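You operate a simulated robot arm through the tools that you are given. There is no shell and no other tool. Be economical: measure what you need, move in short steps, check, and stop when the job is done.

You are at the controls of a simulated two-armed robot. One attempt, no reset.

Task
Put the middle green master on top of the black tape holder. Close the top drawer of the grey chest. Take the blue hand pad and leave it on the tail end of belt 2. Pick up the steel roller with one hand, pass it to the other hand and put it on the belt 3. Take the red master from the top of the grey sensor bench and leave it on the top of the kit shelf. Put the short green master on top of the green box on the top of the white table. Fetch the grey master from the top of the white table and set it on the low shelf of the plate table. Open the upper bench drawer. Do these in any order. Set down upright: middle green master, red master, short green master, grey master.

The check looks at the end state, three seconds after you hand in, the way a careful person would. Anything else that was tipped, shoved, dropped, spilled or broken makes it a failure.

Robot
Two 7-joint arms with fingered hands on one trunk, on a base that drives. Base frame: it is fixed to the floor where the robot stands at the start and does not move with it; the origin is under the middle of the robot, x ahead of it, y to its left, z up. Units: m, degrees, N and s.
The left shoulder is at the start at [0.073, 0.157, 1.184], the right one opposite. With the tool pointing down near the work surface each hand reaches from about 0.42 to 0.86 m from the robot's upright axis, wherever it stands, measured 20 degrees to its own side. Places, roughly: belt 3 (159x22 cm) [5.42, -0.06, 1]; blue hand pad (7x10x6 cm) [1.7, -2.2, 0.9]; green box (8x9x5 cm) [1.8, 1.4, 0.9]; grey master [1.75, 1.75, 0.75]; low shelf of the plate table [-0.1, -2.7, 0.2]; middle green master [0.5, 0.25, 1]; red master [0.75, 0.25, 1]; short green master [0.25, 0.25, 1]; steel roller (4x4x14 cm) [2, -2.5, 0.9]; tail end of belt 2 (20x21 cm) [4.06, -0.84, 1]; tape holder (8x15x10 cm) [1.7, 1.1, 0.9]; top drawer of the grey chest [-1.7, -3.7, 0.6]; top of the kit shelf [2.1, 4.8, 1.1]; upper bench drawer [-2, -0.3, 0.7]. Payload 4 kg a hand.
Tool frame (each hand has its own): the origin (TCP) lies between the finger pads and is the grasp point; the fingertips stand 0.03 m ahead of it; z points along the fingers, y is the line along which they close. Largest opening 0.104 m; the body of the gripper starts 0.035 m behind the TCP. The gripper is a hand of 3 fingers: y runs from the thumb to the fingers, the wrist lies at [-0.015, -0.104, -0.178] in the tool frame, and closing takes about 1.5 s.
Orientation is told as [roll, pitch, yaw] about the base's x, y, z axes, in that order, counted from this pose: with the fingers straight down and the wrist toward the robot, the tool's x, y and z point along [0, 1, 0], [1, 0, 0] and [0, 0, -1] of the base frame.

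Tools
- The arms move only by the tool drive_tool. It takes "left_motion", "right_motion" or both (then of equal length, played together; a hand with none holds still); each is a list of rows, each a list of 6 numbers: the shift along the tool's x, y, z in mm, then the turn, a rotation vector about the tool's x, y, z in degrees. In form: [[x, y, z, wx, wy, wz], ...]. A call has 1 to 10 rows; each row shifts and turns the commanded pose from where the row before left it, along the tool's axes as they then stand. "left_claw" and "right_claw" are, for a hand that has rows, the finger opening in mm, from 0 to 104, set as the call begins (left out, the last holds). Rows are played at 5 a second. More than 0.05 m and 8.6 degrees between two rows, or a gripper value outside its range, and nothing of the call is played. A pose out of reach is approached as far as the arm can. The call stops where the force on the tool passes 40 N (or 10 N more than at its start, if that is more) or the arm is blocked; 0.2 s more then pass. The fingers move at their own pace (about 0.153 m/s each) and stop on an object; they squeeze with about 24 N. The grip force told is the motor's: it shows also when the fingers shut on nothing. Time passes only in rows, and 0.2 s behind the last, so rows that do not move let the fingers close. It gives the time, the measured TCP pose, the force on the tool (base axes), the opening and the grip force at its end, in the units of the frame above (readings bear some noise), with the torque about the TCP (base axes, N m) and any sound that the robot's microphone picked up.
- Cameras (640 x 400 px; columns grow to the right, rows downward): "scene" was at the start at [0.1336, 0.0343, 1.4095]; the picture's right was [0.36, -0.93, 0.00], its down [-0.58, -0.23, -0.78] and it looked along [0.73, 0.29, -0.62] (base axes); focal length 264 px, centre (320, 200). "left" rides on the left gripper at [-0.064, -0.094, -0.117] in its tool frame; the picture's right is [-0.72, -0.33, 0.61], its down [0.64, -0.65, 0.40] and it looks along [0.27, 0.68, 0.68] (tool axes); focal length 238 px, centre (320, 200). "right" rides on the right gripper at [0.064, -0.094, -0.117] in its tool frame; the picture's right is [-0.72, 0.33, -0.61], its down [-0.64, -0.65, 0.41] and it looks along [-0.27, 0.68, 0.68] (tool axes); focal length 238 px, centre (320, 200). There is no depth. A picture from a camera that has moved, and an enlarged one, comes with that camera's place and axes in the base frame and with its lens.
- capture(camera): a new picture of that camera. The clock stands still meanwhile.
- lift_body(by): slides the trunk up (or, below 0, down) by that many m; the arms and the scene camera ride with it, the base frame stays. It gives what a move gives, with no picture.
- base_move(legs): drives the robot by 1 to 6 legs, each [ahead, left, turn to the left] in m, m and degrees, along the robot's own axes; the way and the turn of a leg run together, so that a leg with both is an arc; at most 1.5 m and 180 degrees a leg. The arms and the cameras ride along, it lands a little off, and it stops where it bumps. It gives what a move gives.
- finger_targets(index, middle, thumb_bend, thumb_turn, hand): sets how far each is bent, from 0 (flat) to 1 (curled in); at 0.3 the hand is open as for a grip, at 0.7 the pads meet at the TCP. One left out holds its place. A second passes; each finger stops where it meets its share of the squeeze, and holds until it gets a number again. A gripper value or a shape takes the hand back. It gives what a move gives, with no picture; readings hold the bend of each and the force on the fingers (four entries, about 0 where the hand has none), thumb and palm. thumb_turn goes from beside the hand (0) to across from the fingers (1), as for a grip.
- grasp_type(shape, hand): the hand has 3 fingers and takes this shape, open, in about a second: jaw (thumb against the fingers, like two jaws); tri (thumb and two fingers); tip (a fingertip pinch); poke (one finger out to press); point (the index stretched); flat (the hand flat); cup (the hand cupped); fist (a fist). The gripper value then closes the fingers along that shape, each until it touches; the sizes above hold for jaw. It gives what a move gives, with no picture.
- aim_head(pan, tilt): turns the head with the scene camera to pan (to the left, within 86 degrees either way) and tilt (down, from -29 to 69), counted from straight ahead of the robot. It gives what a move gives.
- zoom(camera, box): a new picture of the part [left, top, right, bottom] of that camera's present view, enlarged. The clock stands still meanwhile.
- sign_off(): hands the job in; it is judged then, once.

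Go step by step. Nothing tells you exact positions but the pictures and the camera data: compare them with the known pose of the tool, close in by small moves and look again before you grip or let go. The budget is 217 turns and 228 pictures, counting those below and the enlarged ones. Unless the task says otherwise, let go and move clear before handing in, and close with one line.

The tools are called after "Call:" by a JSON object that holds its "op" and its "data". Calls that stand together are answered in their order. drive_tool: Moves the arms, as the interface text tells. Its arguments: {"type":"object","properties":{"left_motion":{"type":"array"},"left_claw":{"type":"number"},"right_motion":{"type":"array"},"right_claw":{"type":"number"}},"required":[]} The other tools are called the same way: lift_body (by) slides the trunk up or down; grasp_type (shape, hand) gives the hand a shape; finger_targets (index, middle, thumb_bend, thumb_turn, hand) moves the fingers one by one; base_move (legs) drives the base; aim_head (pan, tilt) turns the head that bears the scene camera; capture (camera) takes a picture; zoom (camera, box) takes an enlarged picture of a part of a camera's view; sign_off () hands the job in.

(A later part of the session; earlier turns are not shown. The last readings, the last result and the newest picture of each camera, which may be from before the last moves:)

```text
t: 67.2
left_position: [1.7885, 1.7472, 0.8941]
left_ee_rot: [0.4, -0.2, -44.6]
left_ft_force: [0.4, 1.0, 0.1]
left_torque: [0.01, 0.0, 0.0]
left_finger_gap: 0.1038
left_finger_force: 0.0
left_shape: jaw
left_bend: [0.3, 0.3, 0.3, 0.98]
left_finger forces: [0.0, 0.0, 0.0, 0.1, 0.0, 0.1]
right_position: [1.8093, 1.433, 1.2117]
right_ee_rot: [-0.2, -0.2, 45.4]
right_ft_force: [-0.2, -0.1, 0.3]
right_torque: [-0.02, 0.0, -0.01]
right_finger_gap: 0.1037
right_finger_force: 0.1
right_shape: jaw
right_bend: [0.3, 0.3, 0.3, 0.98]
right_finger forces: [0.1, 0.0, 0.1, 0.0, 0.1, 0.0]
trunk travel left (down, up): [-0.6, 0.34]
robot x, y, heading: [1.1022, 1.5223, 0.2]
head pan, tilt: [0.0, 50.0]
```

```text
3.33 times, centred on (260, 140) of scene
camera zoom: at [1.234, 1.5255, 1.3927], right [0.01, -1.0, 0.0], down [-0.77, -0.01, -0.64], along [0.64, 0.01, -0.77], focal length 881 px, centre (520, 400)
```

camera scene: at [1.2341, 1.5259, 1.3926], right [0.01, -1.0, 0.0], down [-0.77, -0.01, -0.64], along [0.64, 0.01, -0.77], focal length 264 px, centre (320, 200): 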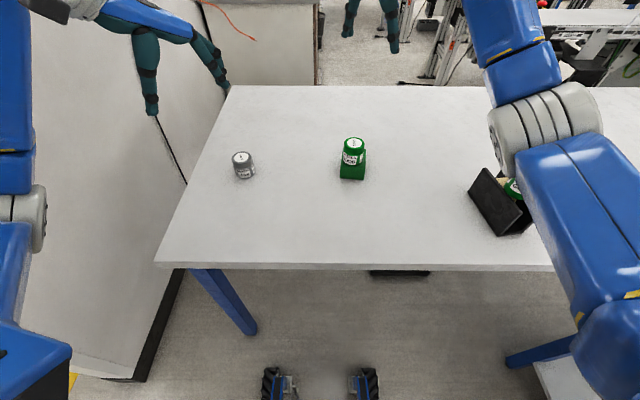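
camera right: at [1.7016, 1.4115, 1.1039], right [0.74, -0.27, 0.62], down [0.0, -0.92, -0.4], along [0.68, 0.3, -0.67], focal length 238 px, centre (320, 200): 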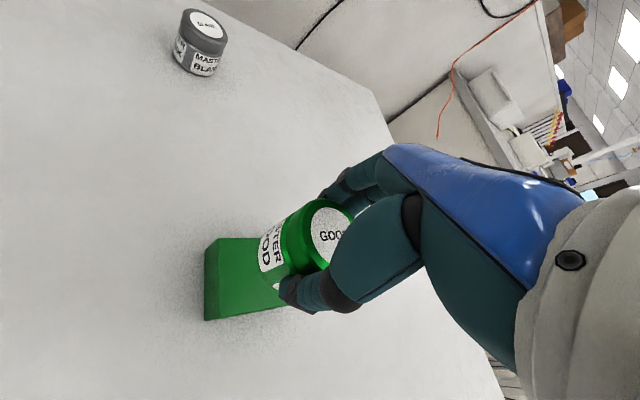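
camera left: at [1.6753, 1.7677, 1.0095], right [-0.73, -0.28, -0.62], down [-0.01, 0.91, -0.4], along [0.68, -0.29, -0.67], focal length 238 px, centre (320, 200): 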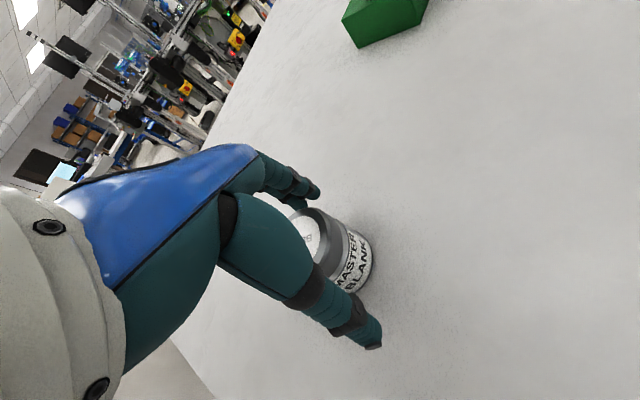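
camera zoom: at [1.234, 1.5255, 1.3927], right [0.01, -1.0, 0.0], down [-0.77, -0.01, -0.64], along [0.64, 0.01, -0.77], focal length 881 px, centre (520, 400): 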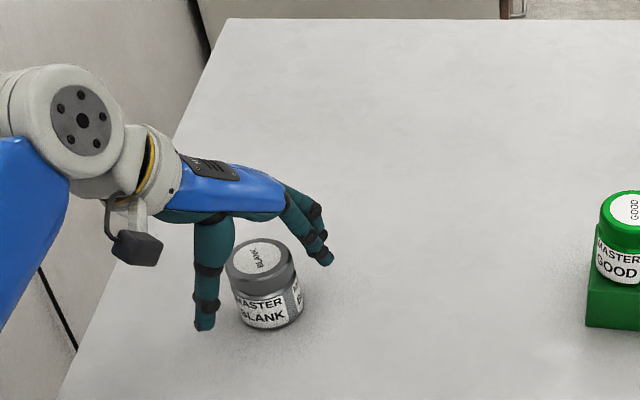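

The fingers straddle the grey master. I'm closing and lifting.

Call:
{"op": "drive_tool", "data": {"left_motion": [[0, 0, 0, 0, 0, 0], [0, 0, 0, 0, 0, 0], [0, 0, 0, 0, 0, 0], [0, 0, 0, 0, 0, 0], [0, 0, 0, 0, 0, 0], [0, 0, 0, 0, 0, 0], [0, 0, 0, 0, 0, 0], [0, 0, 0, 0, 0, 0], [0, 0, -5, 0, 0, 0]], "left_claw": 20}}

Call:
{"op": "drive_tool", "data": {"left_motion": [[0, 0, -35, 0, 0, 0], [0, 0, -40, 0, 0, 0], [0, 0, -40, 0, 0, 0], [0, 0, -40, 0, 0, 0], [0, 0, -40, 0, 0, 0], [0, 0, -40, 0, 0, 0], [0, 0, -40, 0, 0, 0], [0, 0, -40, 0, 0, 0], [0, 0, 0, 0, 0, 0]]}}

Call:
{"op": "capture", "data": {"camera": "left"}}

```text
t: 69.2
left_position: [1.7891, 1.7491, 0.8992]
left_ee_rot: [0.2, -0.3, -44.5]
left_ft_force: [-0.4, 0.0, -2.4]
left_torque: [0.0, 0.06, 0.02]
left_finger_gap: 0.0443
left_finger_force: 23.7
left_shape: jaw
left_bend: [0.74, 0.46, 0.71, 1.0]
left_finger forces: [12.4, 7.9, 0.0, 0.0, 19.4, 0.0]
right_position: [1.8107, 1.4326, 1.2101]
right_ee_rot: [-0.2, -0.2, 45.5]
right_ft_force: [0.4, 0.5, -1.0]
right_torque: [0.02, -0.01, 0.02]
right_finger_gap: 0.1036
right_finger_force: 0.0
right_shape: jaw
right_bend: [0.3, 0.3, 0.3, 0.98]
right_finger forces: [0.0, 0.0, 0.0, 0.1, 0.1, 0.0]
trunk travel left (down, up): [-0.6, 0.34]
robot x, y, heading: [1.1037, 1.5233, 0.5]
head pan, tilt: [0.0, 50.0]
```

```text
t: 71.2
left_position: [1.7923, 1.7488, 1.2137]
left_ee_rot: [0.2, -0.2, -44.5]
left_ft_force: [-0.7, -0.1, -2.6]
left_torque: [-0.01, 0.02, -0.03]
left_finger_gap: 0.0442
left_finger_force: 24.2
left_shape: jaw
left_bend: [0.74, 0.46, 0.72, 1.0]
left_finger forces: [12.2, 7.8, 0.1, 0.0, 19.1, 0.0]
right_position: [1.8106, 1.4319, 1.2116]
right_ee_rot: [-0.3, -0.2, 45.5]
right_ft_force: [-0.1, -0.1, 0.0]
right_torque: [0.01, 0.01, 0.04]
right_finger_gap: 0.1035
right_finger_force: 0.1
right_shape: jaw
right_bend: [0.3, 0.3, 0.3, 0.98]
right_finger forces: [0.0, 0.0, 0.0, 0.0, 0.0, 0.1]
trunk travel left (down, up): [-0.6, 0.34]
robot x, y, heading: [1.1055, 1.5216, 0.7]
head pan, tilt: [0.0, 50.0]
```

```text
172 pictures are left
camera left: at [1.6784, 1.7692, 1.328], right [-0.73, -0.28, -0.62], down [-0.01, 0.91, -0.4], along [0.68, -0.29, -0.68], focal length 238 px, centre (320, 200)
```

left: 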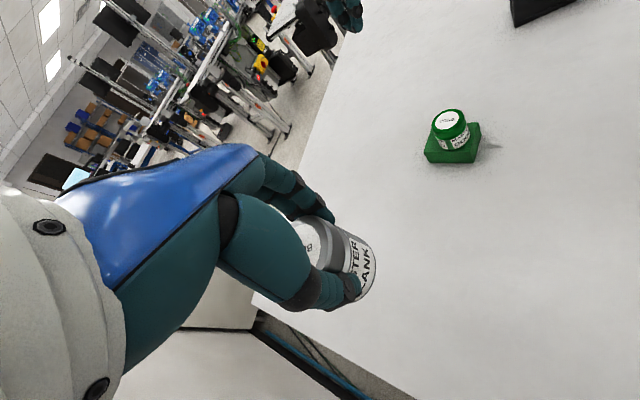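

Grey is held. I'm tucking both hands in, then driving back and around to the right side of the sensor bench, facing it, for the red master.

Call:
{"op": "drive_tool", "data": {"left_motion": [[-28, -28.5, 0, 0, 0, 0], [-28, -28.5, 0, 0, 0, 0], [-28, -28.5, 0, 0, 0, 0], [-28, -28.5, 0, 0, 0, 0], [-28, -28.5, 0, 0, 0, 0]], "right_motion": [[14.6, -42, 0, 0, 0, 0], [14.6, -42, 0, 0, 0, 0], [14.6, -42, 0, 0, 0, 0], [14.6, -42, 0, 0, 0, 0], [14.6, -42, 0, 0, 0, 0]]}}

Call:
{"op": "base_move", "data": {"legs": [[-1.48, 0, 0], [0, -1.0, 0], [0, -1.0, 0], [0, 0, 90], [0, -0.95, 0]]}}

Call:
{"op": "capture", "data": {"camera": "scene"}}

```text
t: 72.5
left_position: [1.5805, 1.7469, 1.2146]
left_ee_rot: [0.4, -0.3, -44.5]
left_ft_force: [-0.1, -0.5, -2.8]
left_torque: [-0.01, -0.02, 0.03]
left_finger_gap: 0.0441
left_finger_force: 23.5
left_shape: jaw
left_bend: [0.74, 0.46, 0.72, 1.0]
left_finger forces: [11.5, 7.8, 0.1, 0.1, 19.4, 0.1]
right_position: [1.6053, 1.3335, 1.2107]
right_ee_rot: [-0.4, -0.4, 45.5]
right_ft_force: [0.4, 0.7, 0.2]
right_torque: [0.01, -0.03, 0.0]
right_finger_gap: 0.104
right_finger_force: 0.1
right_shape: jaw
right_bend: [0.3, 0.3, 0.3, 0.98]
right_finger forces: [0.1, 0.1, 0.0, 0.0, 0.0, 0.0]
trunk travel left (down, up): [-0.6, 0.34]
robot x, y, heading: [1.1022, 1.5239, 0.6]
head pan, tilt: [0.0, 50.0]
```

```text
t: 97.7
left_position: [0.3701, -0.0496, 1.2118]
left_ee_rot: [0.3, -0.3, 44.2]
left_ft_force: [-0.5, -0.9, -2.2]
left_torque: [0.02, -0.03, 0.01]
left_finger_gap: 0.0432
left_finger_force: 24.0
left_shape: jaw
left_bend: [0.74, 0.46, 0.72, 1.0]
left_finger forces: [10.4, 7.5, 0.1, 0.0, 18.2, 0.1]
right_position: [0.7852, -0.0346, 1.2087]
right_ee_rot: [-0.2, -0.1, 134.1]
right_ft_force: [0.1, -0.7, 0.0]
right_torque: [0.0, -0.02, 0.02]
right_finger_gap: 0.1037
right_finger_force: 0.1
right_shape: jaw
right_bend: [0.3, 0.3, 0.3, 0.98]
right_finger forces: [0.0, 0.0, 0.0, 0.0, 0.0, 0.1]
trunk travel left (down, up): [-0.6, 0.34]
robot x, y, heading: [0.5879, -0.5347, 89.0]
head pan, tilt: [0.0, 50.0]
```

```text
171 pictures are left
camera scene: at [0.585, -0.4052, 1.3927], right [1.0, -0.02, 0.0], down [-0.01, -0.77, -0.64], along [0.01, 0.64, -0.77], focal length 264 px, centre (320, 200)
```

scene: 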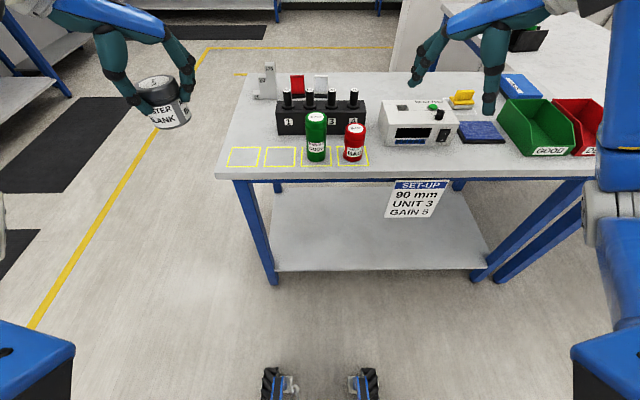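

Red's top is near [0.69, 0.19]. I'm moving the right hand over it, with the jaw on a diagonal to clear the tall master.

Call:
{"op": "drive_tool", "data": {"right_motion": [[-16.3, 44.1, 0, 0, 0, 0], [-16.3, 44.1, 0, 0, 0, 0], [-16.3, 44.1, 0, 0, 0, 0], [-16.3, 44.1, 0, 0, 0, 0], [-16.3, 44.1, 0, 0, 0, 0], [0, 0, 45, 0, 0, 0], [0, 0, 45, 0, 0, 0], [0, 0, 35, 0, 0, 0], [0, 0, 0, 0, 0, 0]]}}

Call:
{"op": "capture", "data": {"camera": "right"}}

Call:
{"op": "zoom", "data": {"camera": "scene", "box": [270, 70, 430, 190]}}

```text
t: 99.7
left_position: [0.3708, -0.0522, 1.2132]
left_ee_rot: [0.4, -0.3, 44.1]
left_ft_force: [0.1, -0.5, -3.6]
left_torque: [-0.04, -0.04, 0.01]
left_finger_gap: 0.0428
left_finger_force: 23.6
left_shape: jaw
left_bend: [0.74, 0.46, 0.72, 1.0]
left_finger forces: [10.3, 7.7, 0.1, 0.0, 18.2, 0.0]
right_position: [0.6941, 0.1794, 1.0845]
right_ee_rot: [-0.3, -0.2, 134.1]
right_ft_force: [0.1, -1.1, 0.0]
right_torque: [-0.01, 0.03, -0.01]
right_finger_gap: 0.104
right_finger_force: 0.1
right_shape: jaw
right_bend: [0.3, 0.3, 0.3, 0.98]
right_finger forces: [0.0, 0.1, 0.0, 0.0, 0.0, 0.0]
trunk travel left (down, up): [-0.6, 0.34]
robot x, y, heading: [0.5867, -0.5402, 89.4]
head pan, tilt: [0.0, 50.0]
```

```text
170 pictures are left
camera right: at [0.713, 0.0665, 1.201], right [0.29, 0.73, 0.62], down [0.92, -0.02, -0.4], along [-0.28, 0.68, -0.67], focal length 238 px, centre (320, 200)
```

right: 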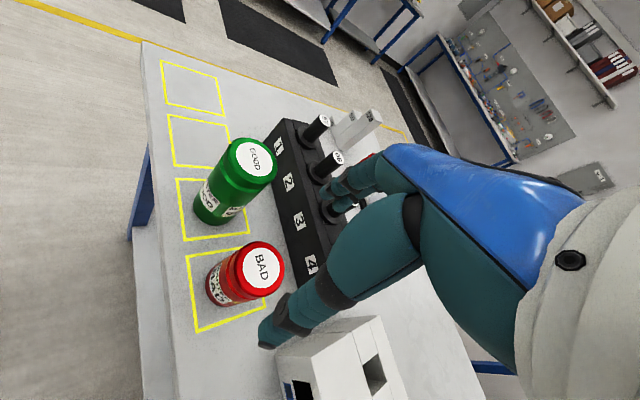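

```text
3.33 times, centred on (350, 130) of scene
camera zoom: at [0.5862, -0.4049, 1.3927], right [1.0, -0.02, 0.0], down [-0.01, -0.77, -0.64], along [0.01, 0.64, -0.77], focal length 881 px, centre (220, 433)
```

zoom: 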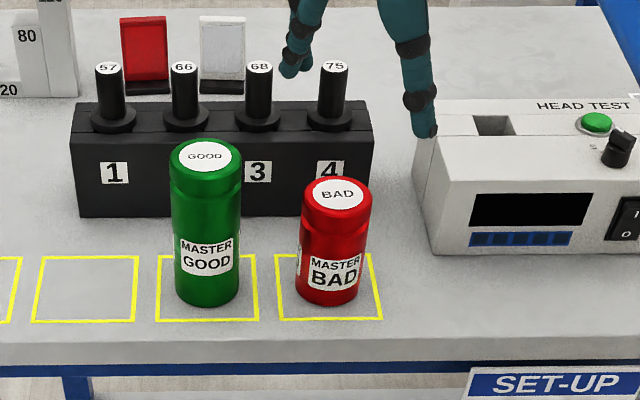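

Red is at about [0.690, 0.190] with its top near 0.965. I'm descending with that correction and also checking the left-hand grip on grey.

Call:
{"op": "drive_tool", "data": {"right_motion": [[-5, 10.7, 20, 0, 0, 0], [0, 0, 40, 0, 0, 0], [0, 0, 40, 0, 0, 0], [0, 0, 45, 0, 0, 0], [0, 0, 0, 0, 0, 0]]}}

Call:
{"op": "capture", "data": {"camera": "right"}}

Call:
{"op": "zoom", "data": {"camera": "scene", "box": [270, 70, 430, 190]}}

Call:
{"op": "zoom", "data": {"camera": "left", "box": [240, 160, 440, 340]}}

```text
t: 100.9
left_position: [0.3734, -0.0521, 1.2128]
left_ee_rot: [0.2, -0.3, 44.1]
left_ft_force: [-0.4, -0.5, -3.3]
left_torque: [-0.04, -0.01, -0.01]
left_finger_gap: 0.0428
left_finger_force: 23.8
left_shape: jaw
left_bend: [0.74, 0.46, 0.72, 1.0]
left_finger forces: [10.4, 7.6, 0.0, 0.0, 18.2, 0.1]
right_position: [0.6887, 0.1904, 0.9399]
right_ee_rot: [-0.4, -0.4, 134.1]
right_ft_force: [1.2, 1.0, 0.2]
right_torque: [0.02, 0.02, 0.01]
right_finger_gap: 0.1038
right_finger_force: 0.1
right_shape: jaw
right_bend: [0.3, 0.3, 0.3, 0.98]
right_finger forces: [0.0, 0.0, 0.0, 0.1, 1.1, 0.1]
trunk travel left (down, up): [-0.6, 0.34]
robot x, y, heading: [0.587, -0.5367, 89.0]
head pan, tilt: [0.0, 50.0]
```

```text
168 pictures are left
camera right: at [0.7082, 0.0774, 1.0567], right [0.29, 0.73, 0.62], down [0.92, -0.02, -0.4], along [-0.28, 0.68, -0.67], focal length 238 px, centre (320, 200)
```

right: 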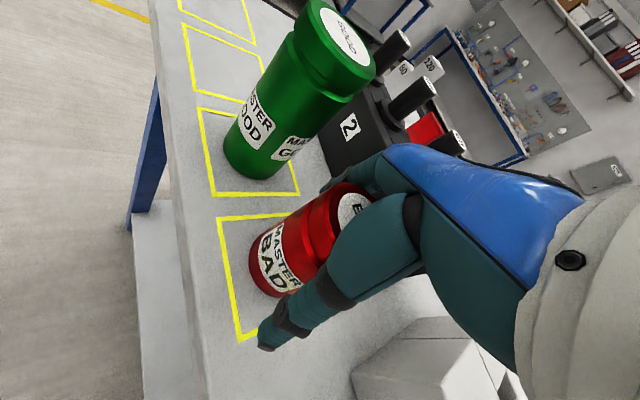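

```text
3.33 times, centred on (350, 130) of scene
camera zoom: at [0.5874, -0.4056, 1.3927], right [1.0, -0.02, 0.0], down [-0.01, -0.77, -0.64], along [0.01, 0.64, -0.77], focal length 881 px, centre (220, 433)
```

zoom: 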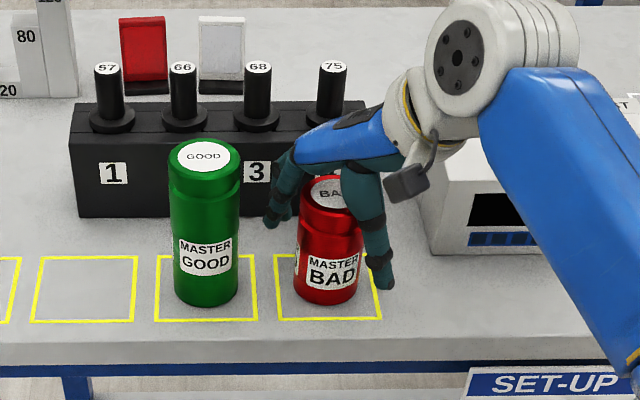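

```text
2.22 times, centred on (340, 250) of left
camera zoom: at [0.3481, -0.1649, 1.3285], right [0.27, -0.74, -0.62], down [-0.91, 0.01, -0.4], along [0.3, 0.67, -0.67], focal length 530 px, centre (276, 89)
```

zoom: 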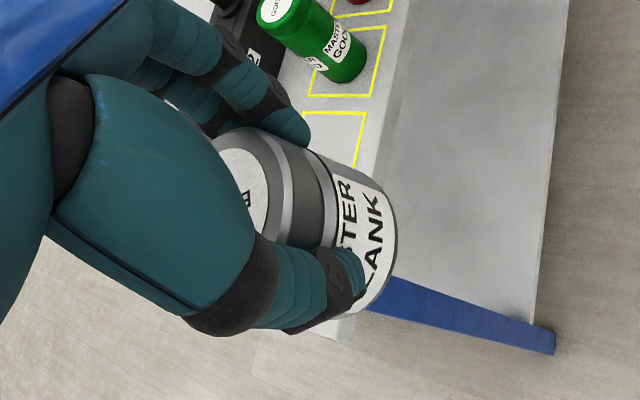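

The thumb barely touches red and the grey grip looks sound. I'm closing on red and lifting.

Call:
{"op": "drive_tool", "data": {"right_motion": [[0, 0, 0, 0, 0, 0], [0, 0, 0, 0, 0, 0], [0, 0, 0, 0, 0, 0], [0, 0, 0, 0, 0, 0], [0, 0, 0, 0, 0, 0], [0, 0, 0, 0, 0, 0], [0, 0, 0, 0, 0, 0], [0, 0, 0, 0, 0, 0], [0, 0, -5, 0, 0, 0]], "right_claw": 20}}

Call:
{"op": "drive_tool", "data": {"right_motion": [[0, 0, -35, 0, 0, 0], [0, 0, -40, 0, 0, 0], [0, 0, -40, 0, 0, 0], [0, 0, -40, 0, 0, 0], [0, 0, -40, 0, 0, 0], [0, 0, -40, 0, 0, 0], [0, 0, -40, 0, 0, 0], [0, 0, 0, 0, 0, 0]]}}

Call:
{"op": "capture", "data": {"camera": "right"}}

```text
t: 102.9
left_position: [0.3726, -0.0521, 1.2131]
left_ee_rot: [0.3, -0.2, 44.1]
left_ft_force: [0.0, -1.2, -2.1]
left_torque: [0.0, -0.06, 0.01]
left_finger_gap: 0.043
left_finger_force: 24.1
left_shape: jaw
left_bend: [0.74, 0.46, 0.72, 1.0]
left_finger forces: [10.3, 7.7, 0.0, 0.1, 18.2, 0.1]
right_position: [0.6879, 0.1909, 0.9454]
right_ee_rot: [-0.3, -0.1, 134.0]
right_ft_force: [-0.9, -0.3, -3.3]
right_torque: [0.03, 0.0, -0.01]
right_finger_gap: 0.0479
right_finger_force: 24.1
right_shape: jaw
right_bend: [0.74, 0.48, 0.7, 1.0]
right_finger forces: [14.3, 7.1, 0.0, 0.1, 21.7, 0.0]
trunk travel left (down, up): [-0.6, 0.34]
robot x, y, heading: [0.5852, -0.5396, 89.2]
head pan, tilt: [0.0, 50.0]
```

```text
t: 104.7
left_position: [0.3715, -0.0509, 1.2129]
left_ee_rot: [0.3, -0.3, 44.2]
left_ft_force: [0.0, 0.1, -2.7]
left_torque: [-0.01, -0.04, -0.03]
left_finger_gap: 0.0428
left_finger_force: 24.0
left_shape: jaw
left_bend: [0.74, 0.46, 0.72, 1.0]
left_finger forces: [10.4, 7.6, 0.0, 0.0, 18.2, 0.0]
right_position: [0.6869, 0.1937, 1.2215]
right_ee_rot: [-0.3, -0.2, 134.2]
right_ft_force: [0.5, 0.5, -3.1]
right_torque: [-0.03, -0.01, 0.0]
right_finger_gap: 0.048
right_finger_force: 24.3
right_shape: jaw
right_bend: [0.74, 0.48, 0.71, 1.0]
right_finger forces: [14.4, 7.1, 0.0, 0.1, 21.6, 0.0]
trunk travel left (down, up): [-0.6, 0.34]
robot x, y, heading: [0.5891, -0.5357, 89.1]
head pan, tilt: [0.0, 50.0]
```

```text
165 pictures are left
camera right: at [0.7076, 0.0816, 1.3373], right [0.29, 0.73, 0.62], down [0.92, -0.02, -0.4], along [-0.28, 0.68, -0.68], focal length 238 px, centre (320, 200)
```

right: 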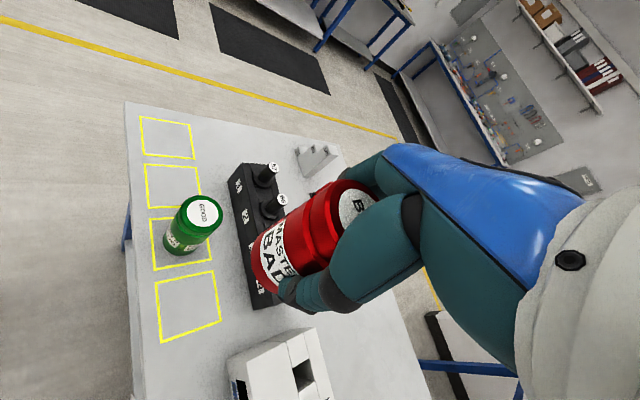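

Red is held. I'm tucking the right hand in and driving around the bench toward the kit shelf, facing the far wall.

Call:
{"op": "drive_tool", "data": {"right_motion": [[27.8, -28.7, 0, 0, 0, 0], [27.8, -28.7, 0, 0, 0, 0], [27.8, -28.7, 0, 0, 0, 0], [27.8, -28.7, 0, 0, 0, 0], [27.8, -28.7, 0, 0, 0, 0]]}}

Call:
{"op": "base_move", "data": {"legs": [[0, 0.97, 0.9], [1.5, 0, 0], [1.5, 0, 0], [0.9, -1.15, 0], [0.2, -0.95, 0]]}}

Call:
{"op": "aim_head", "data": {"pan": -15, "tilt": 15}}

Call:
{"op": "capture", "data": {"camera": "scene"}}

```text
t: 105.9
left_position: [0.3734, -0.0527, 1.213]
left_ee_rot: [0.4, -0.3, 44.0]
left_ft_force: [1.3, 0.4, -3.2]
left_torque: [0.01, 0.0, -0.01]
left_finger_gap: 0.043
left_finger_force: 23.8
left_shape: jaw
left_bend: [0.74, 0.46, 0.72, 1.0]
left_finger forces: [10.5, 7.4, 0.1, 0.0, 18.1, 0.0]
right_position: [0.6872, -0.0119, 1.2206]
right_ee_rot: [-0.3, -0.3, 133.9]
right_ft_force: [-0.7, -0.8, -3.4]
right_torque: [0.02, 0.01, 0.04]
right_finger_gap: 0.0476
right_finger_force: 24.7
right_shape: jaw
right_bend: [0.74, 0.48, 0.71, 1.0]
right_finger forces: [14.4, 7.4, 0.1, 0.0, 21.8, 0.1]
trunk travel left (down, up): [-0.6, 0.34]
robot x, y, heading: [0.5863, -0.5356, 88.9]
head pan, tilt: [0.0, 50.0]
```

```text
t: 136.6
left_position: [1.4175, 4.1459, 1.2123]
left_ee_rot: [0.2, -0.4, 46.9]
left_ft_force: [-0.6, 0.1, -2.6]
left_torque: [-0.02, -0.04, -0.03]
left_finger_gap: 0.0427
left_finger_force: 23.8
left_shape: jaw
left_bend: [0.74, 0.46, 0.72, 1.0]
left_finger forces: [10.5, 7.5, 0.0, 0.1, 18.0, 0.0]
right_position: [1.729, 4.2023, 1.22]
right_ee_rot: [-0.4, -0.2, 136.9]
right_ft_force: [0.3, 0.2, -3.8]
right_torque: [0.04, -0.03, 0.03]
right_finger_gap: 0.0477
right_finger_force: 24.4
right_shape: jaw
right_bend: [0.74, 0.48, 0.71, 1.0]
right_finger forces: [14.4, 7.4, 0.0, 0.0, 21.6, 0.0]
trunk travel left (down, up): [-0.6, 0.34]
robot x, y, heading: [1.6583, 3.6743, 92.2]
head pan, tilt: [0.0, 50.0]
```

```text
t: 137.7
left_position: [1.4204, 4.1438, 1.2138]
left_ee_rot: [0.3, -0.4, 46.8]
left_ft_force: [0.4, 0.2, -2.6]
left_torque: [0.02, -0.02, 0.0]
left_finger_gap: 0.0429
left_finger_force: 24.0
left_shape: jaw
left_bend: [0.74, 0.46, 0.72, 1.0]
left_finger forces: [10.5, 7.7, 0.0, 0.0, 18.2, 0.1]
right_position: [1.7327, 4.2005, 1.2196]
right_ee_rot: [-0.4, -0.3, 136.9]
right_ft_force: [-0.3, -1.0, -3.5]
right_torque: [0.0, 0.03, 0.0]
right_finger_gap: 0.0474
right_finger_force: 23.9
right_shape: jaw
right_bend: [0.74, 0.48, 0.71, 1.0]
right_finger forces: [14.7, 7.6, 0.1, 0.1, 22.1, 0.0]
trunk travel left (down, up): [-0.6, 0.34]
robot x, y, heading: [1.6579, 3.6703, 92.0]
head pan, tilt: [-15.0, 15.0]
```

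```text
164 pictures are left
camera scene: at [1.6756, 3.8181, 1.4462], right [0.97, -0.23, 0.0], down [-0.06, -0.26, -0.96], along [0.22, 0.94, -0.26], focal length 264 px, centre (320, 200)
```

scene: 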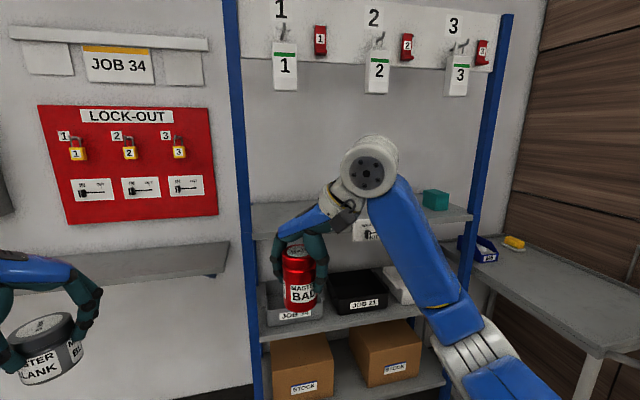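

The kit shelf top runs from x≈1.65 to 2.53 with its front edge at y≈4.66. I'm raising the trunk and moving closer to see the free space on it.

Call:
{"op": "lift_body", "data": {"by": 0.15}}

Call:
{"op": "base_move", "data": {"legs": [[0, -0.22, -2], [0.35, 0, 0]]}}

Call:
{"op": "aim_head", "data": {"pan": 0, "tilt": 28}}

Call:
{"op": "capture", "data": {"camera": "scene"}}

Call:
{"op": "capture", "data": {"camera": "right"}}

```text
t: 139.4
left_position: [1.4202, 4.1444, 1.3632]
left_ee_rot: [0.4, -0.3, 46.9]
left_ft_force: [-0.5, 0.6, -3.0]
left_torque: [-0.05, -0.04, 0.0]
left_finger_gap: 0.0427
left_finger_force: 24.4
left_shape: jaw
left_bend: [0.74, 0.46, 0.72, 1.0]
left_finger forces: [10.5, 7.7, 0.0, 0.0, 18.1, 0.1]
right_position: [1.7311, 4.201, 1.3689]
right_ee_rot: [-0.4, -0.3, 136.9]
right_ft_force: [-0.3, -0.8, -3.0]
right_torque: [0.0, -0.02, 0.0]
right_finger_gap: 0.0476
right_finger_force: 24.4
right_shape: jaw
right_bend: [0.74, 0.48, 0.71, 1.0]
right_finger forces: [14.7, 7.5, 0.0, 0.1, 21.9, 0.0]
trunk travel left (down, up): [-0.75, 0.19]
robot x, y, heading: [1.657, 3.6724, 91.7]
head pan, tilt: [-15.0, 15.0]
```

```text
t: 143.0
left_position: [1.6491, 4.5049, 1.3641]
left_ee_rot: [0.5, -0.5, 45.7]
left_ft_force: [-0.5, -1.1, -2.5]
left_torque: [-0.03, 0.0, 0.01]
left_finger_gap: 0.0425
left_finger_force: 23.6
left_shape: jaw
left_bend: [0.74, 0.46, 0.72, 1.0]
left_finger forces: [10.4, 7.6, 0.0, 0.0, 18.1, 0.0]
right_position: [1.9631, 4.5539, 1.3726]
right_ee_rot: [-0.6, -0.4, 135.7]
right_ft_force: [0.1, 0.4, -4.3]
right_torque: [0.05, 0.0, 0.02]
right_finger_gap: 0.0476
right_finger_force: 24.0
right_shape: jaw
right_bend: [0.74, 0.48, 0.71, 1.0]
right_finger forces: [14.8, 7.4, 0.0, 0.0, 22.0, 0.0]
trunk travel left (down, up): [-0.75, 0.19]
robot x, y, heading: [1.8779, 4.0325, 90.4]
head pan, tilt: [-15.0, 15.0]
```

```text
t: 143.8
left_position: [1.6497, 4.5064, 1.3647]
left_ee_rot: [0.4, -0.4, 45.6]
left_ft_force: [0.6, 0.1, -2.2]
left_torque: [-0.03, -0.04, 0.01]
left_finger_gap: 0.0426
left_finger_force: 23.7
left_shape: jaw
left_bend: [0.74, 0.46, 0.72, 1.0]
left_finger forces: [10.4, 7.6, 0.0, 0.0, 18.1, 0.0]
right_position: [1.9624, 4.5553, 1.3714]
right_ee_rot: [-0.4, -0.4, 135.6]
right_ft_force: [0.1, 0.1, -3.2]
right_torque: [-0.01, -0.04, -0.02]
right_finger_gap: 0.0476
right_finger_force: 24.0
right_shape: jaw
right_bend: [0.74, 0.48, 0.71, 1.0]
right_finger forces: [14.8, 7.6, 0.0, 0.0, 22.0, 0.0]
trunk travel left (down, up): [-0.75, 0.19]
robot x, y, heading: [1.8766, 4.0288, 90.6]
head pan, tilt: [0.0, 28.0]
```

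```text
163 pictures are left
camera scene: at [1.8727, 4.1773, 1.5754], right [1.0, 0.01, 0.0], down [0.01, -0.47, -0.88], along [-0.01, 0.88, -0.47], focal length 264 px, centre (320, 200)
```

scene: 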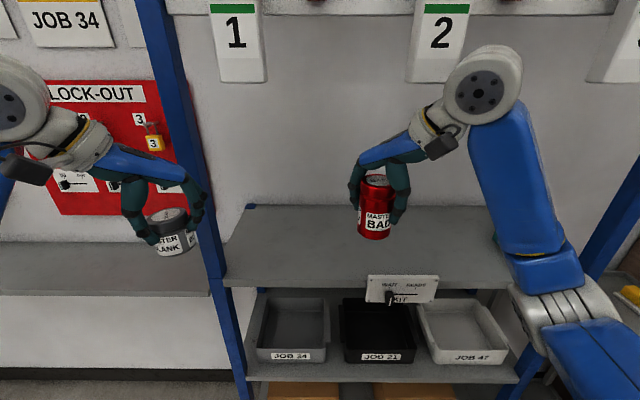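

```text
162 pictures are left
camera right: at [1.9855, 4.4427, 1.4873], right [0.27, 0.73, 0.62], down [0.92, 0.01, -0.4], along [-0.3, 0.68, -0.67], focal length 238 px, centre (320, 200)
```

right: 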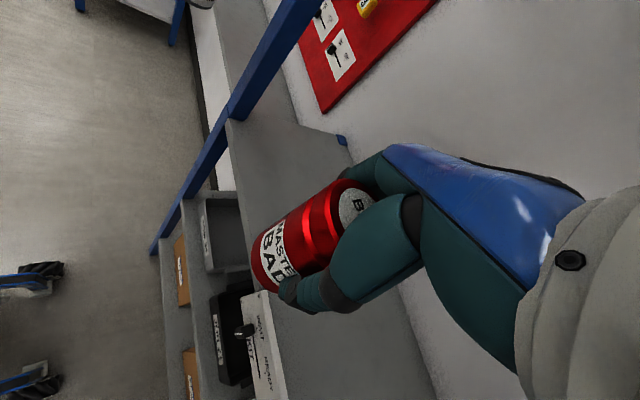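

The shelf's left half is free. I'm extending red to about [1.90, 4.79] and lowering most of the way.

Call:
{"op": "drive_tool", "data": {"right_motion": [[-21.5, 35, 0, 0, 0, 0], [-21.5, 35, 0, 0, 0, 0], [-21.5, 35, 0, 0, 0, 0], [-21.5, 35, 0, 0, 0, 0], [-21.5, 35, 0, 0, 0, 0], [-21.5, 35, 0, 0, 0, 0], [0, 0, 45, 0, 0, 0], [0, 0, 45, 0, 0, 0], [0, 0, 45, 0, 0, 0], [0, 0, 25, 0, 0, 0]]}}

Call:
{"op": "capture", "data": {"camera": "scene"}}

Call:
{"op": "capture", "data": {"camera": "right"}}

```text
t: 145.3
left_position: [1.6704, 4.4452, 1.3822]
left_ee_rot: [1.8, -1.9, 44.0]
left_ft_force: [0.2, 0.4, -3.3]
left_torque: [-0.04, 0.05, 0.0]
left_finger_gap: 0.042
left_finger_force: 23.5
left_shape: jaw
left_bend: [0.74, 0.46, 0.72, 1.0]
left_finger forces: [11.2, 7.4, 0.0, 0.0, 18.0, 0.1]
right_position: [1.9182, 4.6944, 1.3797]
right_ee_rot: [-4.1, -2.7, 136.0]
right_ft_force: [0.7, 0.2, -3.6]
right_torque: [0.0, -0.01, 0.03]
right_finger_gap: 0.0471
right_finger_force: 23.8
right_shape: jaw
right_bend: [0.74, 0.48, 0.71, 1.0]
right_finger forces: [15.3, 7.5, 0.0, 0.0, 22.6, 0.1]
trunk travel left (down, up): [-0.75, 0.19]
robot x, y, heading: [1.8919, 4.0074, 88.9]
head pan, tilt: [0.0, 28.0]
stopped in row 7 (right hand): the arm was blocked; the commanded pose is now the measured one
```

```text
161 pictures are left
camera scene: at [1.8806, 4.0523, 1.5875], right [1.0, -0.02, 0.01], down [0.0, -0.41, -0.91], along [0.02, 0.91, -0.41], focal length 264 px, centre (320, 200)
```

scene: 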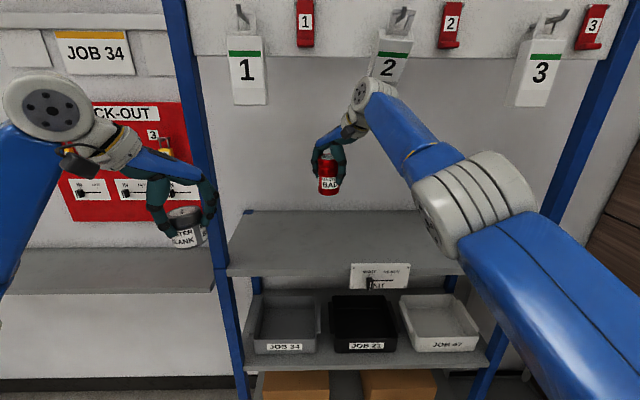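

```text
160 pictures are left
camera right: at [1.9403, 4.574, 1.4884], right [0.26, 0.69, 0.68], down [0.92, 0.04, -0.39], along [-0.29, 0.72, -0.63], focal length 238 px, centre (320, 200)
```

right: 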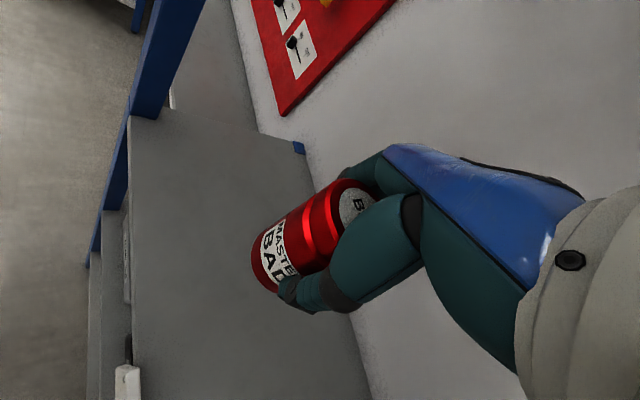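

The wrist has bumped the hanging card "2", because I came in too high. I'm backing straight out and checking it.

Call:
{"op": "drive_tool", "data": {"right_motion": [[21.5, -35, 0, 0, 0, 0], [21.5, -35, 0, 0, 0, 0], [21.5, -35, 0, 0, 0, 0], [21.5, -35, 0, 0, 0, 0], [0, 0, 0, 0, 0, 0], [0, 0, 0, 0, 0, 0]]}}

Call:
{"op": "capture", "data": {"camera": "scene"}}

```text
t: 145.7
left_position: [1.677, 4.574, 1.3285]
left_ee_rot: [-2.1, 2.7, 44.5]
left_ft_force: [0.4, 1.9, -3.4]
left_torque: [-0.03, -0.04, -0.01]
left_finger_gap: 0.0419
left_finger_force: 23.8
left_shape: jaw
left_bend: [0.75, 0.46, 0.73, 1.0]
left_finger forces: [10.9, 7.9, 0.0, 0.0, 17.4, 0.0]
right_position: [1.9417, 4.8084, 1.2799]
right_ee_rot: [3.2, 3.2, 134.6]
right_ft_force: [0.0, 1.3, -4.4]
right_torque: [-0.07, -0.05, 0.02]
right_finger_gap: 0.047
right_finger_force: 24.1
right_shape: jaw
right_bend: [0.74, 0.48, 0.71, 1.0]
right_finger forces: [15.9, 8.4, 0.0, 0.0, 22.4, 0.0]
trunk travel left (down, up): [-0.75, 0.19]
robot x, y, heading: [1.8882, 4.0154, 89.6]
head pan, tilt: [0.0, 28.0]
stopped in row 2 (right hand): the arm was blocked; the commanded pose is now the measured one
```

```text
159 pictures are left
camera scene: at [1.8859, 4.2004, 1.5713], right [1.0, -0.01, 0.0], down [0.0, -0.5, -0.87], along [0.01, 0.87, -0.5], focal length 264 px, centre (320, 200)
```

scene: 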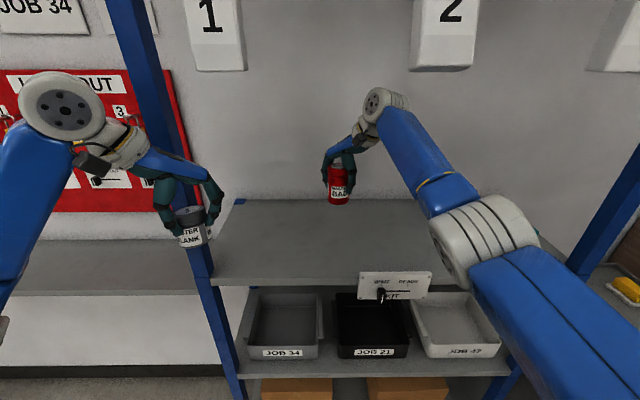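

The robot is rocking and card "2" hangs straight again. I'll hold still to let it settle before anything else.

Call:
{"op": "drive_tool", "data": {"right_motion": [[0, 0, 0, 0, 0, 0], [0, 0, 0, 0, 0, 0], [0, 0, 0, 0, 0, 0], [0, 0, 0, 0, 0, 0], [0, 0, 0, 0, 0, 0]]}}

Call:
{"op": "capture", "data": {"camera": "scene"}}

```text
t: 146.9
left_position: [1.6749, 4.5181, 1.3552]
left_ee_rot: [0.0, 0.7, 44.7]
left_ft_force: [0.2, -0.7, -2.4]
left_torque: [0.0, -0.05, -0.06]
left_finger_gap: 0.0417
left_finger_force: 23.7
left_shape: jaw
left_bend: [0.75, 0.46, 0.73, 1.0]
left_finger forces: [10.5, 7.6, 0.1, 0.0, 17.5, 0.0]
right_position: [1.9425, 4.7582, 1.3182]
right_ee_rot: [1.1, 1.3, 134.6]
right_ft_force: [1.2, -1.2, -4.2]
right_torque: [0.06, 0.01, -0.01]
right_finger_gap: 0.0471
right_finger_force: 24.2
right_shape: jaw
right_bend: [0.74, 0.48, 0.71, 1.0]
right_finger forces: [15.5, 8.1, 0.0, 0.0, 22.7, 0.1]
trunk travel left (down, up): [-0.75, 0.19]
robot x, y, heading: [1.8886, 4.0122, 89.4]
head pan, tilt: [0.0, 28.0]
```

```text
158 pictures are left
camera scene: at [1.8903, 4.1466, 1.5769], right [1.0, -0.01, 0.0], down [-0.01, -0.46, -0.89], along [0.01, 0.89, -0.46], focal length 264 px, centre (320, 200)
```

scene: 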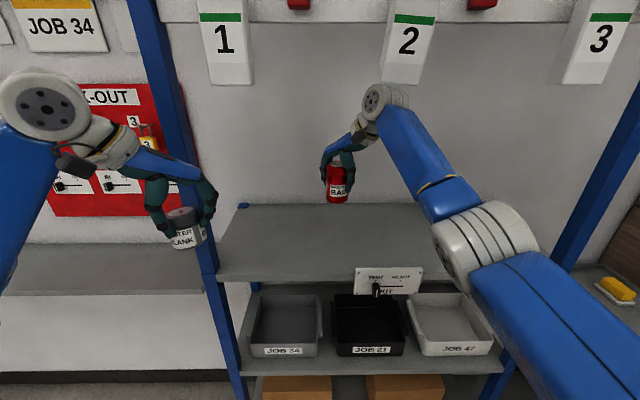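

It has settled and nothing is displaced. The wrist is just below card height, so I'm going straight down while levelling the hand.

Call:
{"op": "drive_tool", "data": {"right_motion": [[0, 0, 20, 1.7, -0.15, 0], [0, 0, 25, 0, 0, 0], [0, 0, 25, 0, 0, 0], [0, 0, 25, 0, 0, 0], [0, 0, 20, 0, 0, 0], [0, 0, 0, 0, 0, 0], [0, 0, 0, 0, 0, 0]]}}

Call:
{"op": "capture", "data": {"camera": "scene"}}

Call:
{"op": "capture", "data": {"camera": "right"}}

```text
t: 148.5
left_position: [1.6749, 4.5319, 1.3489]
left_ee_rot: [-0.5, 1.2, 44.7]
left_ft_force: [-0.3, 0.2, -2.5]
left_torque: [-0.04, 0.01, -0.01]
left_finger_gap: 0.042
left_finger_force: 23.9
left_shape: jaw
left_bend: [0.75, 0.46, 0.73, 1.0]
left_finger forces: [10.4, 7.5, 0.1, 0.1, 17.4, 0.0]
right_position: [1.9435, 4.7624, 1.196]
right_ee_rot: [1.4, 3.5, 134.8]
right_ft_force: [-0.1, -0.6, -3.3]
right_torque: [-0.01, 0.02, 0.0]
right_finger_gap: 0.0468
right_finger_force: 24.1
right_shape: jaw
right_bend: [0.74, 0.48, 0.71, 1.0]
right_finger forces: [15.5, 8.1, 0.0, 0.0, 22.5, 0.0]
trunk travel left (down, up): [-0.75, 0.19]
robot x, y, heading: [1.8841, 4.0164, 89.3]
head pan, tilt: [0.0, 28.0]
```

```text
157 pictures are left
camera scene: at [1.8873, 4.1619, 1.5752], right [1.0, -0.01, 0.0], down [0.0, -0.47, -0.88], along [0.01, 0.88, -0.47], focal length 264 px, centre (320, 200)
```

scene: 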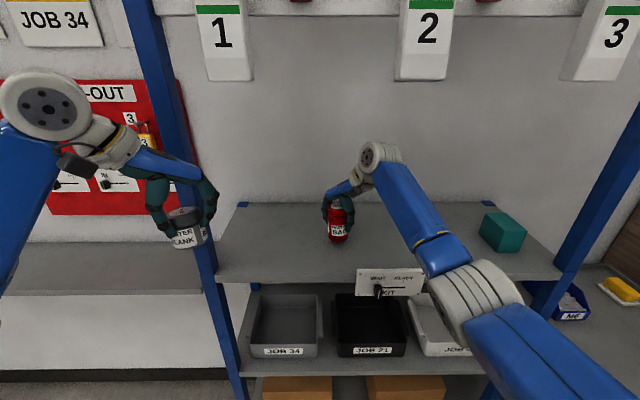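

```text
156 pictures are left
camera right: at [1.9621, 4.6589, 1.3199], right [0.27, 0.77, 0.58], down [0.92, -0.04, -0.38], along [-0.27, 0.63, -0.72], focal length 238 px, centre (320, 200)
```

right: 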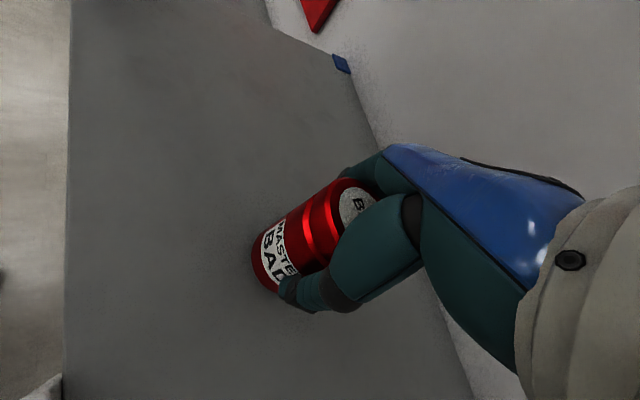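

Nothing is disturbed, and all three cards hang normally. I'm levelling both hands, since pitch and roll map to tool x and y.

Call:
{"op": "drive_tool", "data": {"right_motion": [[0, 0, 0, -3.5, -1.4, 0], [0, 0, 0, 0, 0, 0], [0, 0, 0, 0, 0, 0]], "left_motion": [[0, 0, 0, -1.2, 0.5, 0], [0, 0, 0, 0, 0, 0], [0, 0, 0, 0, 0, 0]]}}

Call:
{"op": "zoom", "data": {"camera": "scene", "box": [260, 140, 420, 260]}}

```text
t: 149.3
left_position: [1.6728, 4.5316, 1.3479]
left_ee_rot: [0.1, 0.0, 44.6]
left_ft_force: [0.4, -0.3, -2.9]
left_torque: [-0.03, -0.01, 0.03]
left_finger_gap: 0.042
left_finger_force: 23.9
left_shape: jaw
left_bend: [0.75, 0.46, 0.73, 1.0]
left_finger forces: [10.3, 7.6, 0.0, 0.0, 17.3, 0.1]
right_position: [1.9422, 4.7644, 1.1942]
right_ee_rot: [0.0, 0.0, 134.6]
right_ft_force: [-0.2, 0.6, -3.3]
right_torque: [-0.03, -0.04, 0.0]
right_finger_gap: 0.0468
right_finger_force: 23.7
right_shape: jaw
right_bend: [0.74, 0.48, 0.71, 1.0]
right_finger forces: [15.5, 7.9, 0.1, 0.1, 22.5, 0.0]
trunk travel left (down, up): [-0.75, 0.19]
robot x, y, heading: [1.8875, 4.0152, 89.4]
head pan, tilt: [0.0, 28.0]
```

```text
3.33 times, centred on (340, 200) of scene
camera zoom: at [1.8863, 4.1634, 1.575], right [1.0, -0.01, 0.0], down [0.0, -0.47, -0.88], along [0.01, 0.88, -0.47], focal length 881 px, centre (253, 200)
```

zoom: 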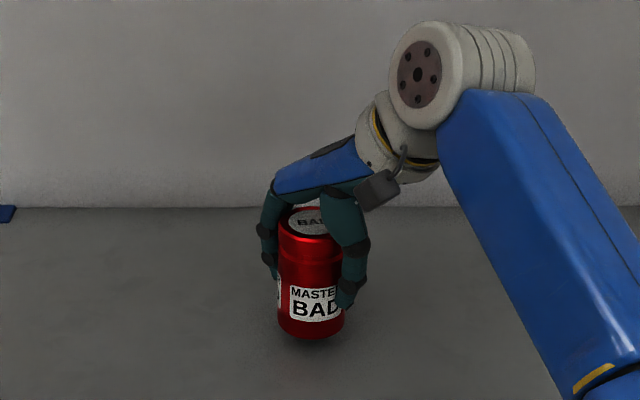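

Call:
{"op": "drive_tool", "data": {"right_motion": [[0, 0, 15, 0, 0, 0], [0, 0, 10, 0, 0, 0], [0, 0, 5, 0, 0, 0], [0, 0, 3, 0, 0, 0], [0, 0, 0, 0, 0, 0]]}}

Call:
{"op": "drive_tool", "data": {"right_motion": [[0, 0, 2, 0, 0, 0], [0, 0, 2, 0, 0, 0], [0, 0, 2, 0, 0, 0], [0, 0, 0, 0, 0, 0]]}}

Call:
{"op": "zoom", "data": {"camera": "scene", "box": [260, 140, 420, 260]}}

```text
t: 150.3
left_position: [1.6726, 4.5281, 1.3501]
left_ee_rot: [0.1, -0.1, 44.6]
left_ft_force: [0.3, 0.0, -3.2]
left_torque: [-0.05, -0.04, -0.04]
left_finger_gap: 0.0417
left_finger_force: 23.8
left_shape: jaw
left_bend: [0.75, 0.46, 0.73, 1.0]
left_finger forces: [10.2, 7.6, 0.0, 0.0, 17.2, 0.1]
right_position: [1.9401, 4.7632, 1.1772]
right_ee_rot: [-0.8, -1.5, 134.7]
right_ft_force: [1.9, -6.6, 16.9]
right_torque: [-0.31, -0.23, 0.04]
right_finger_gap: 0.0484
right_finger_force: 23.8
right_shape: jaw
right_bend: [0.74, 0.48, 0.71, 1.0]
right_finger forces: [14.7, 7.2, 0.0, 0.0, 27.2, 0.0]
trunk travel left (down, up): [-0.75, 0.19]
robot x, y, heading: [1.8898, 4.0137, 89.5]
head pan, tilt: [0.0, 28.0]
stopped in row 4 (right hand): the force on the tool passed its limit at 42 N (the readings are from after the stop); the commanded pose is now the measured one
```

```text
t: 151.3
left_position: [1.6728, 4.5245, 1.3518]
left_ee_rot: [0.1, -0.3, 44.5]
left_ft_force: [1.0, 0.8, -2.5]
left_torque: [-0.02, -0.07, 0.0]
left_finger_gap: 0.0417
left_finger_force: 24.1
left_shape: jaw
left_bend: [0.75, 0.46, 0.73, 1.0]
left_finger forces: [10.2, 7.5, 0.0, 0.0, 17.2, 0.0]
right_position: [1.9398, 4.7619, 1.1756]
right_ee_rot: [-1.2, -1.6, 134.7]
right_ft_force: [2.4, 2.1, 35.1]
right_torque: [-0.07, -0.2, -0.15]
right_finger_gap: 0.0491
right_finger_force: 23.3
right_shape: jaw
right_bend: [0.74, 0.48, 0.71, 1.0]
right_finger forces: [18.6, 10.5, 0.0, 0.0, 27.1, 0.0]
trunk travel left (down, up): [-0.75, 0.19]
robot x, y, heading: [1.8845, 4.016, 89.4]
head pan, tilt: [0.0, 28.0]
```

```text
3.33 times, centred on (340, 200) of scene
camera zoom: at [1.887, 4.1518, 1.5765], right [1.0, -0.01, 0.0], down [0.0, -0.47, -0.88], along [0.01, 0.88, -0.47], focal length 881 px, centre (253, 200)
```

zoom: 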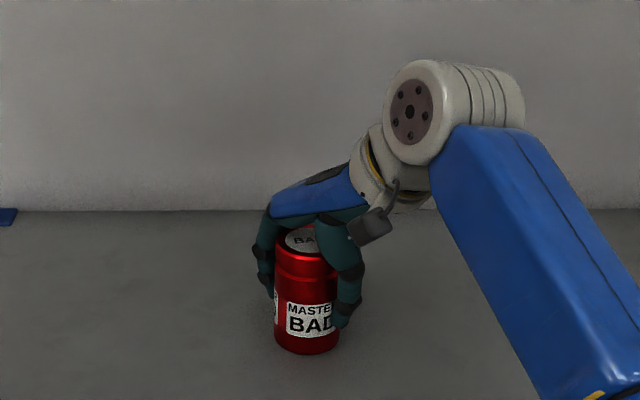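

Contact came at a shelf height of about 1.125. I'm easing off and levelling before release.

Call:
{"op": "drive_tool", "data": {"right_motion": [[0, 0, -5, 1.6, 1.2, 0], [0, 0, 0, 0, 0, 0], [0, 0, 0, 0, 0, 0]]}}

Call:
{"op": "zoom", "data": {"camera": "scene", "box": [260, 140, 420, 260]}}

```text
t: 152.1
left_position: [1.6727, 4.5269, 1.3513]
left_ee_rot: [0.1, -0.2, 44.5]
left_ft_force: [-0.3, 0.8, -2.4]
left_torque: [-0.03, -0.04, 0.02]
left_finger_gap: 0.0416
left_finger_force: 23.8
left_shape: jaw
left_bend: [0.75, 0.46, 0.73, 1.0]
left_finger forces: [10.1, 7.6, 0.0, 0.0, 17.2, 0.0]
right_position: [1.9397, 4.7626, 1.1757]
right_ee_rot: [0.4, 0.3, 134.6]
right_ft_force: [1.6, 4.3, 23.8]
right_torque: [0.31, 0.17, -0.08]
right_finger_gap: 0.0491
right_finger_force: 24.1
right_shape: jaw
right_bend: [0.75, 0.47, 0.71, 1.0]
right_finger forces: [17.6, 10.9, 0.0, 0.1, 24.4, 0.0]
trunk travel left (down, up): [-0.75, 0.19]
robot x, y, heading: [1.8905, 4.013, 89.2]
head pan, tilt: [0.0, 28.0]
```

```text
3.33 times, centred on (340, 200) of scene
camera zoom: at [1.8864, 4.1553, 1.576], right [1.0, -0.01, 0.0], down [0.0, -0.47, -0.88], along [0.01, 0.88, -0.47], focal length 881 px, centre (253, 200)
```

zoom: 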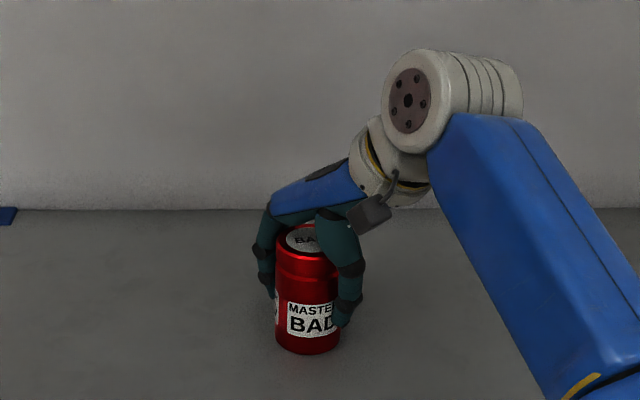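

Call:
{"op": "drive_tool", "data": {"right_motion": [[0, 0, -4, -0.5, -0.4, 0], [0, 0, 0, 0, 0, 0], [0, 0, 0, 0, 0, 0]]}}

Call:
{"op": "drive_tool", "data": {"right_motion": [[0, 0, 0, 0, 0, 0], [0, 0, 0, 0, 0, 0], [0, 0, 0, 0, 0, 0], [0, 0, 0, 0, 0, 0], [0, 0, 0, 0, 0, 0], [0, 0, 0, 0, 0, 0], [0, 0, 0, 0, 0, 0]], "right_claw": 104}}

Call:
{"op": "zoom", "data": {"camera": "scene", "box": [260, 140, 420, 260]}}

```text
t: 152.9
left_position: [1.6724, 4.5265, 1.3495]
left_ee_rot: [0.1, -0.2, 44.5]
left_ft_force: [0.6, 0.2, -2.8]
left_torque: [-0.02, -0.02, -0.01]
left_finger_gap: 0.0417
left_finger_force: 24.4
left_shape: jaw
left_bend: [0.75, 0.46, 0.73, 1.0]
left_finger forces: [10.1, 7.4, 0.0, 0.0, 17.1, 0.0]
right_position: [1.9388, 4.7643, 1.1768]
right_ee_rot: [0.2, 0.1, 134.6]
right_ft_force: [0.1, -1.6, 12.2]
right_torque: [0.06, 0.11, 0.02]
right_finger_gap: 0.0488
right_finger_force: 23.9
right_shape: jaw
right_bend: [0.75, 0.47, 0.71, 1.0]
right_finger forces: [16.1, 8.2, 0.0, 0.0, 24.3, 0.0]
trunk travel left (down, up): [-0.75, 0.19]
robot x, y, heading: [1.8849, 4.0168, 89.4]
head pan, tilt: [0.0, 28.0]
```

```text
t: 154.5
left_position: [1.6727, 4.5295, 1.3484]
left_ee_rot: [0.0, -0.1, 44.6]
left_ft_force: [-0.3, 0.0, -1.3]
left_torque: [-0.02, -0.03, -0.01]
left_finger_gap: 0.0418
left_finger_force: 24.3
left_shape: jaw
left_bend: [0.75, 0.46, 0.73, 1.0]
left_finger forces: [10.1, 7.5, 0.0, 0.0, 17.2, 0.0]
right_position: [1.9401, 4.7662, 1.1764]
right_ee_rot: [0.2, 0.1, 134.5]
right_ft_force: [-0.3, -0.2, -0.3]
right_torque: [0.02, 0.01, -0.01]
right_finger_gap: 0.1041
right_finger_force: 0.1
right_shape: jaw
right_bend: [0.3, 0.3, 0.3, 0.97]
right_finger forces: [0.0, 0.0, 0.1, 0.0, 0.7, 0.0]
trunk travel left (down, up): [-0.75, 0.19]
robot x, y, heading: [1.8854, 4.0126, 89.4]
head pan, tilt: [0.0, 28.0]
```

```text
3.33 times, centred on (340, 200) of scene
camera zoom: at [1.8866, 4.1615, 1.5753], right [1.0, -0.01, 0.0], down [0.0, -0.47, -0.88], along [0.01, 0.88, -0.47], focal length 881 px, centre (253, 200)
```

zoom: 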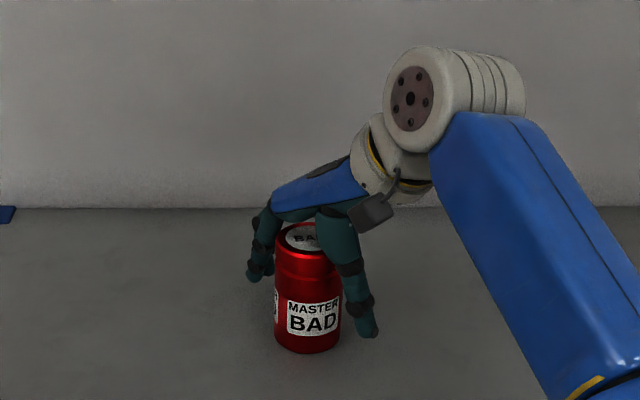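

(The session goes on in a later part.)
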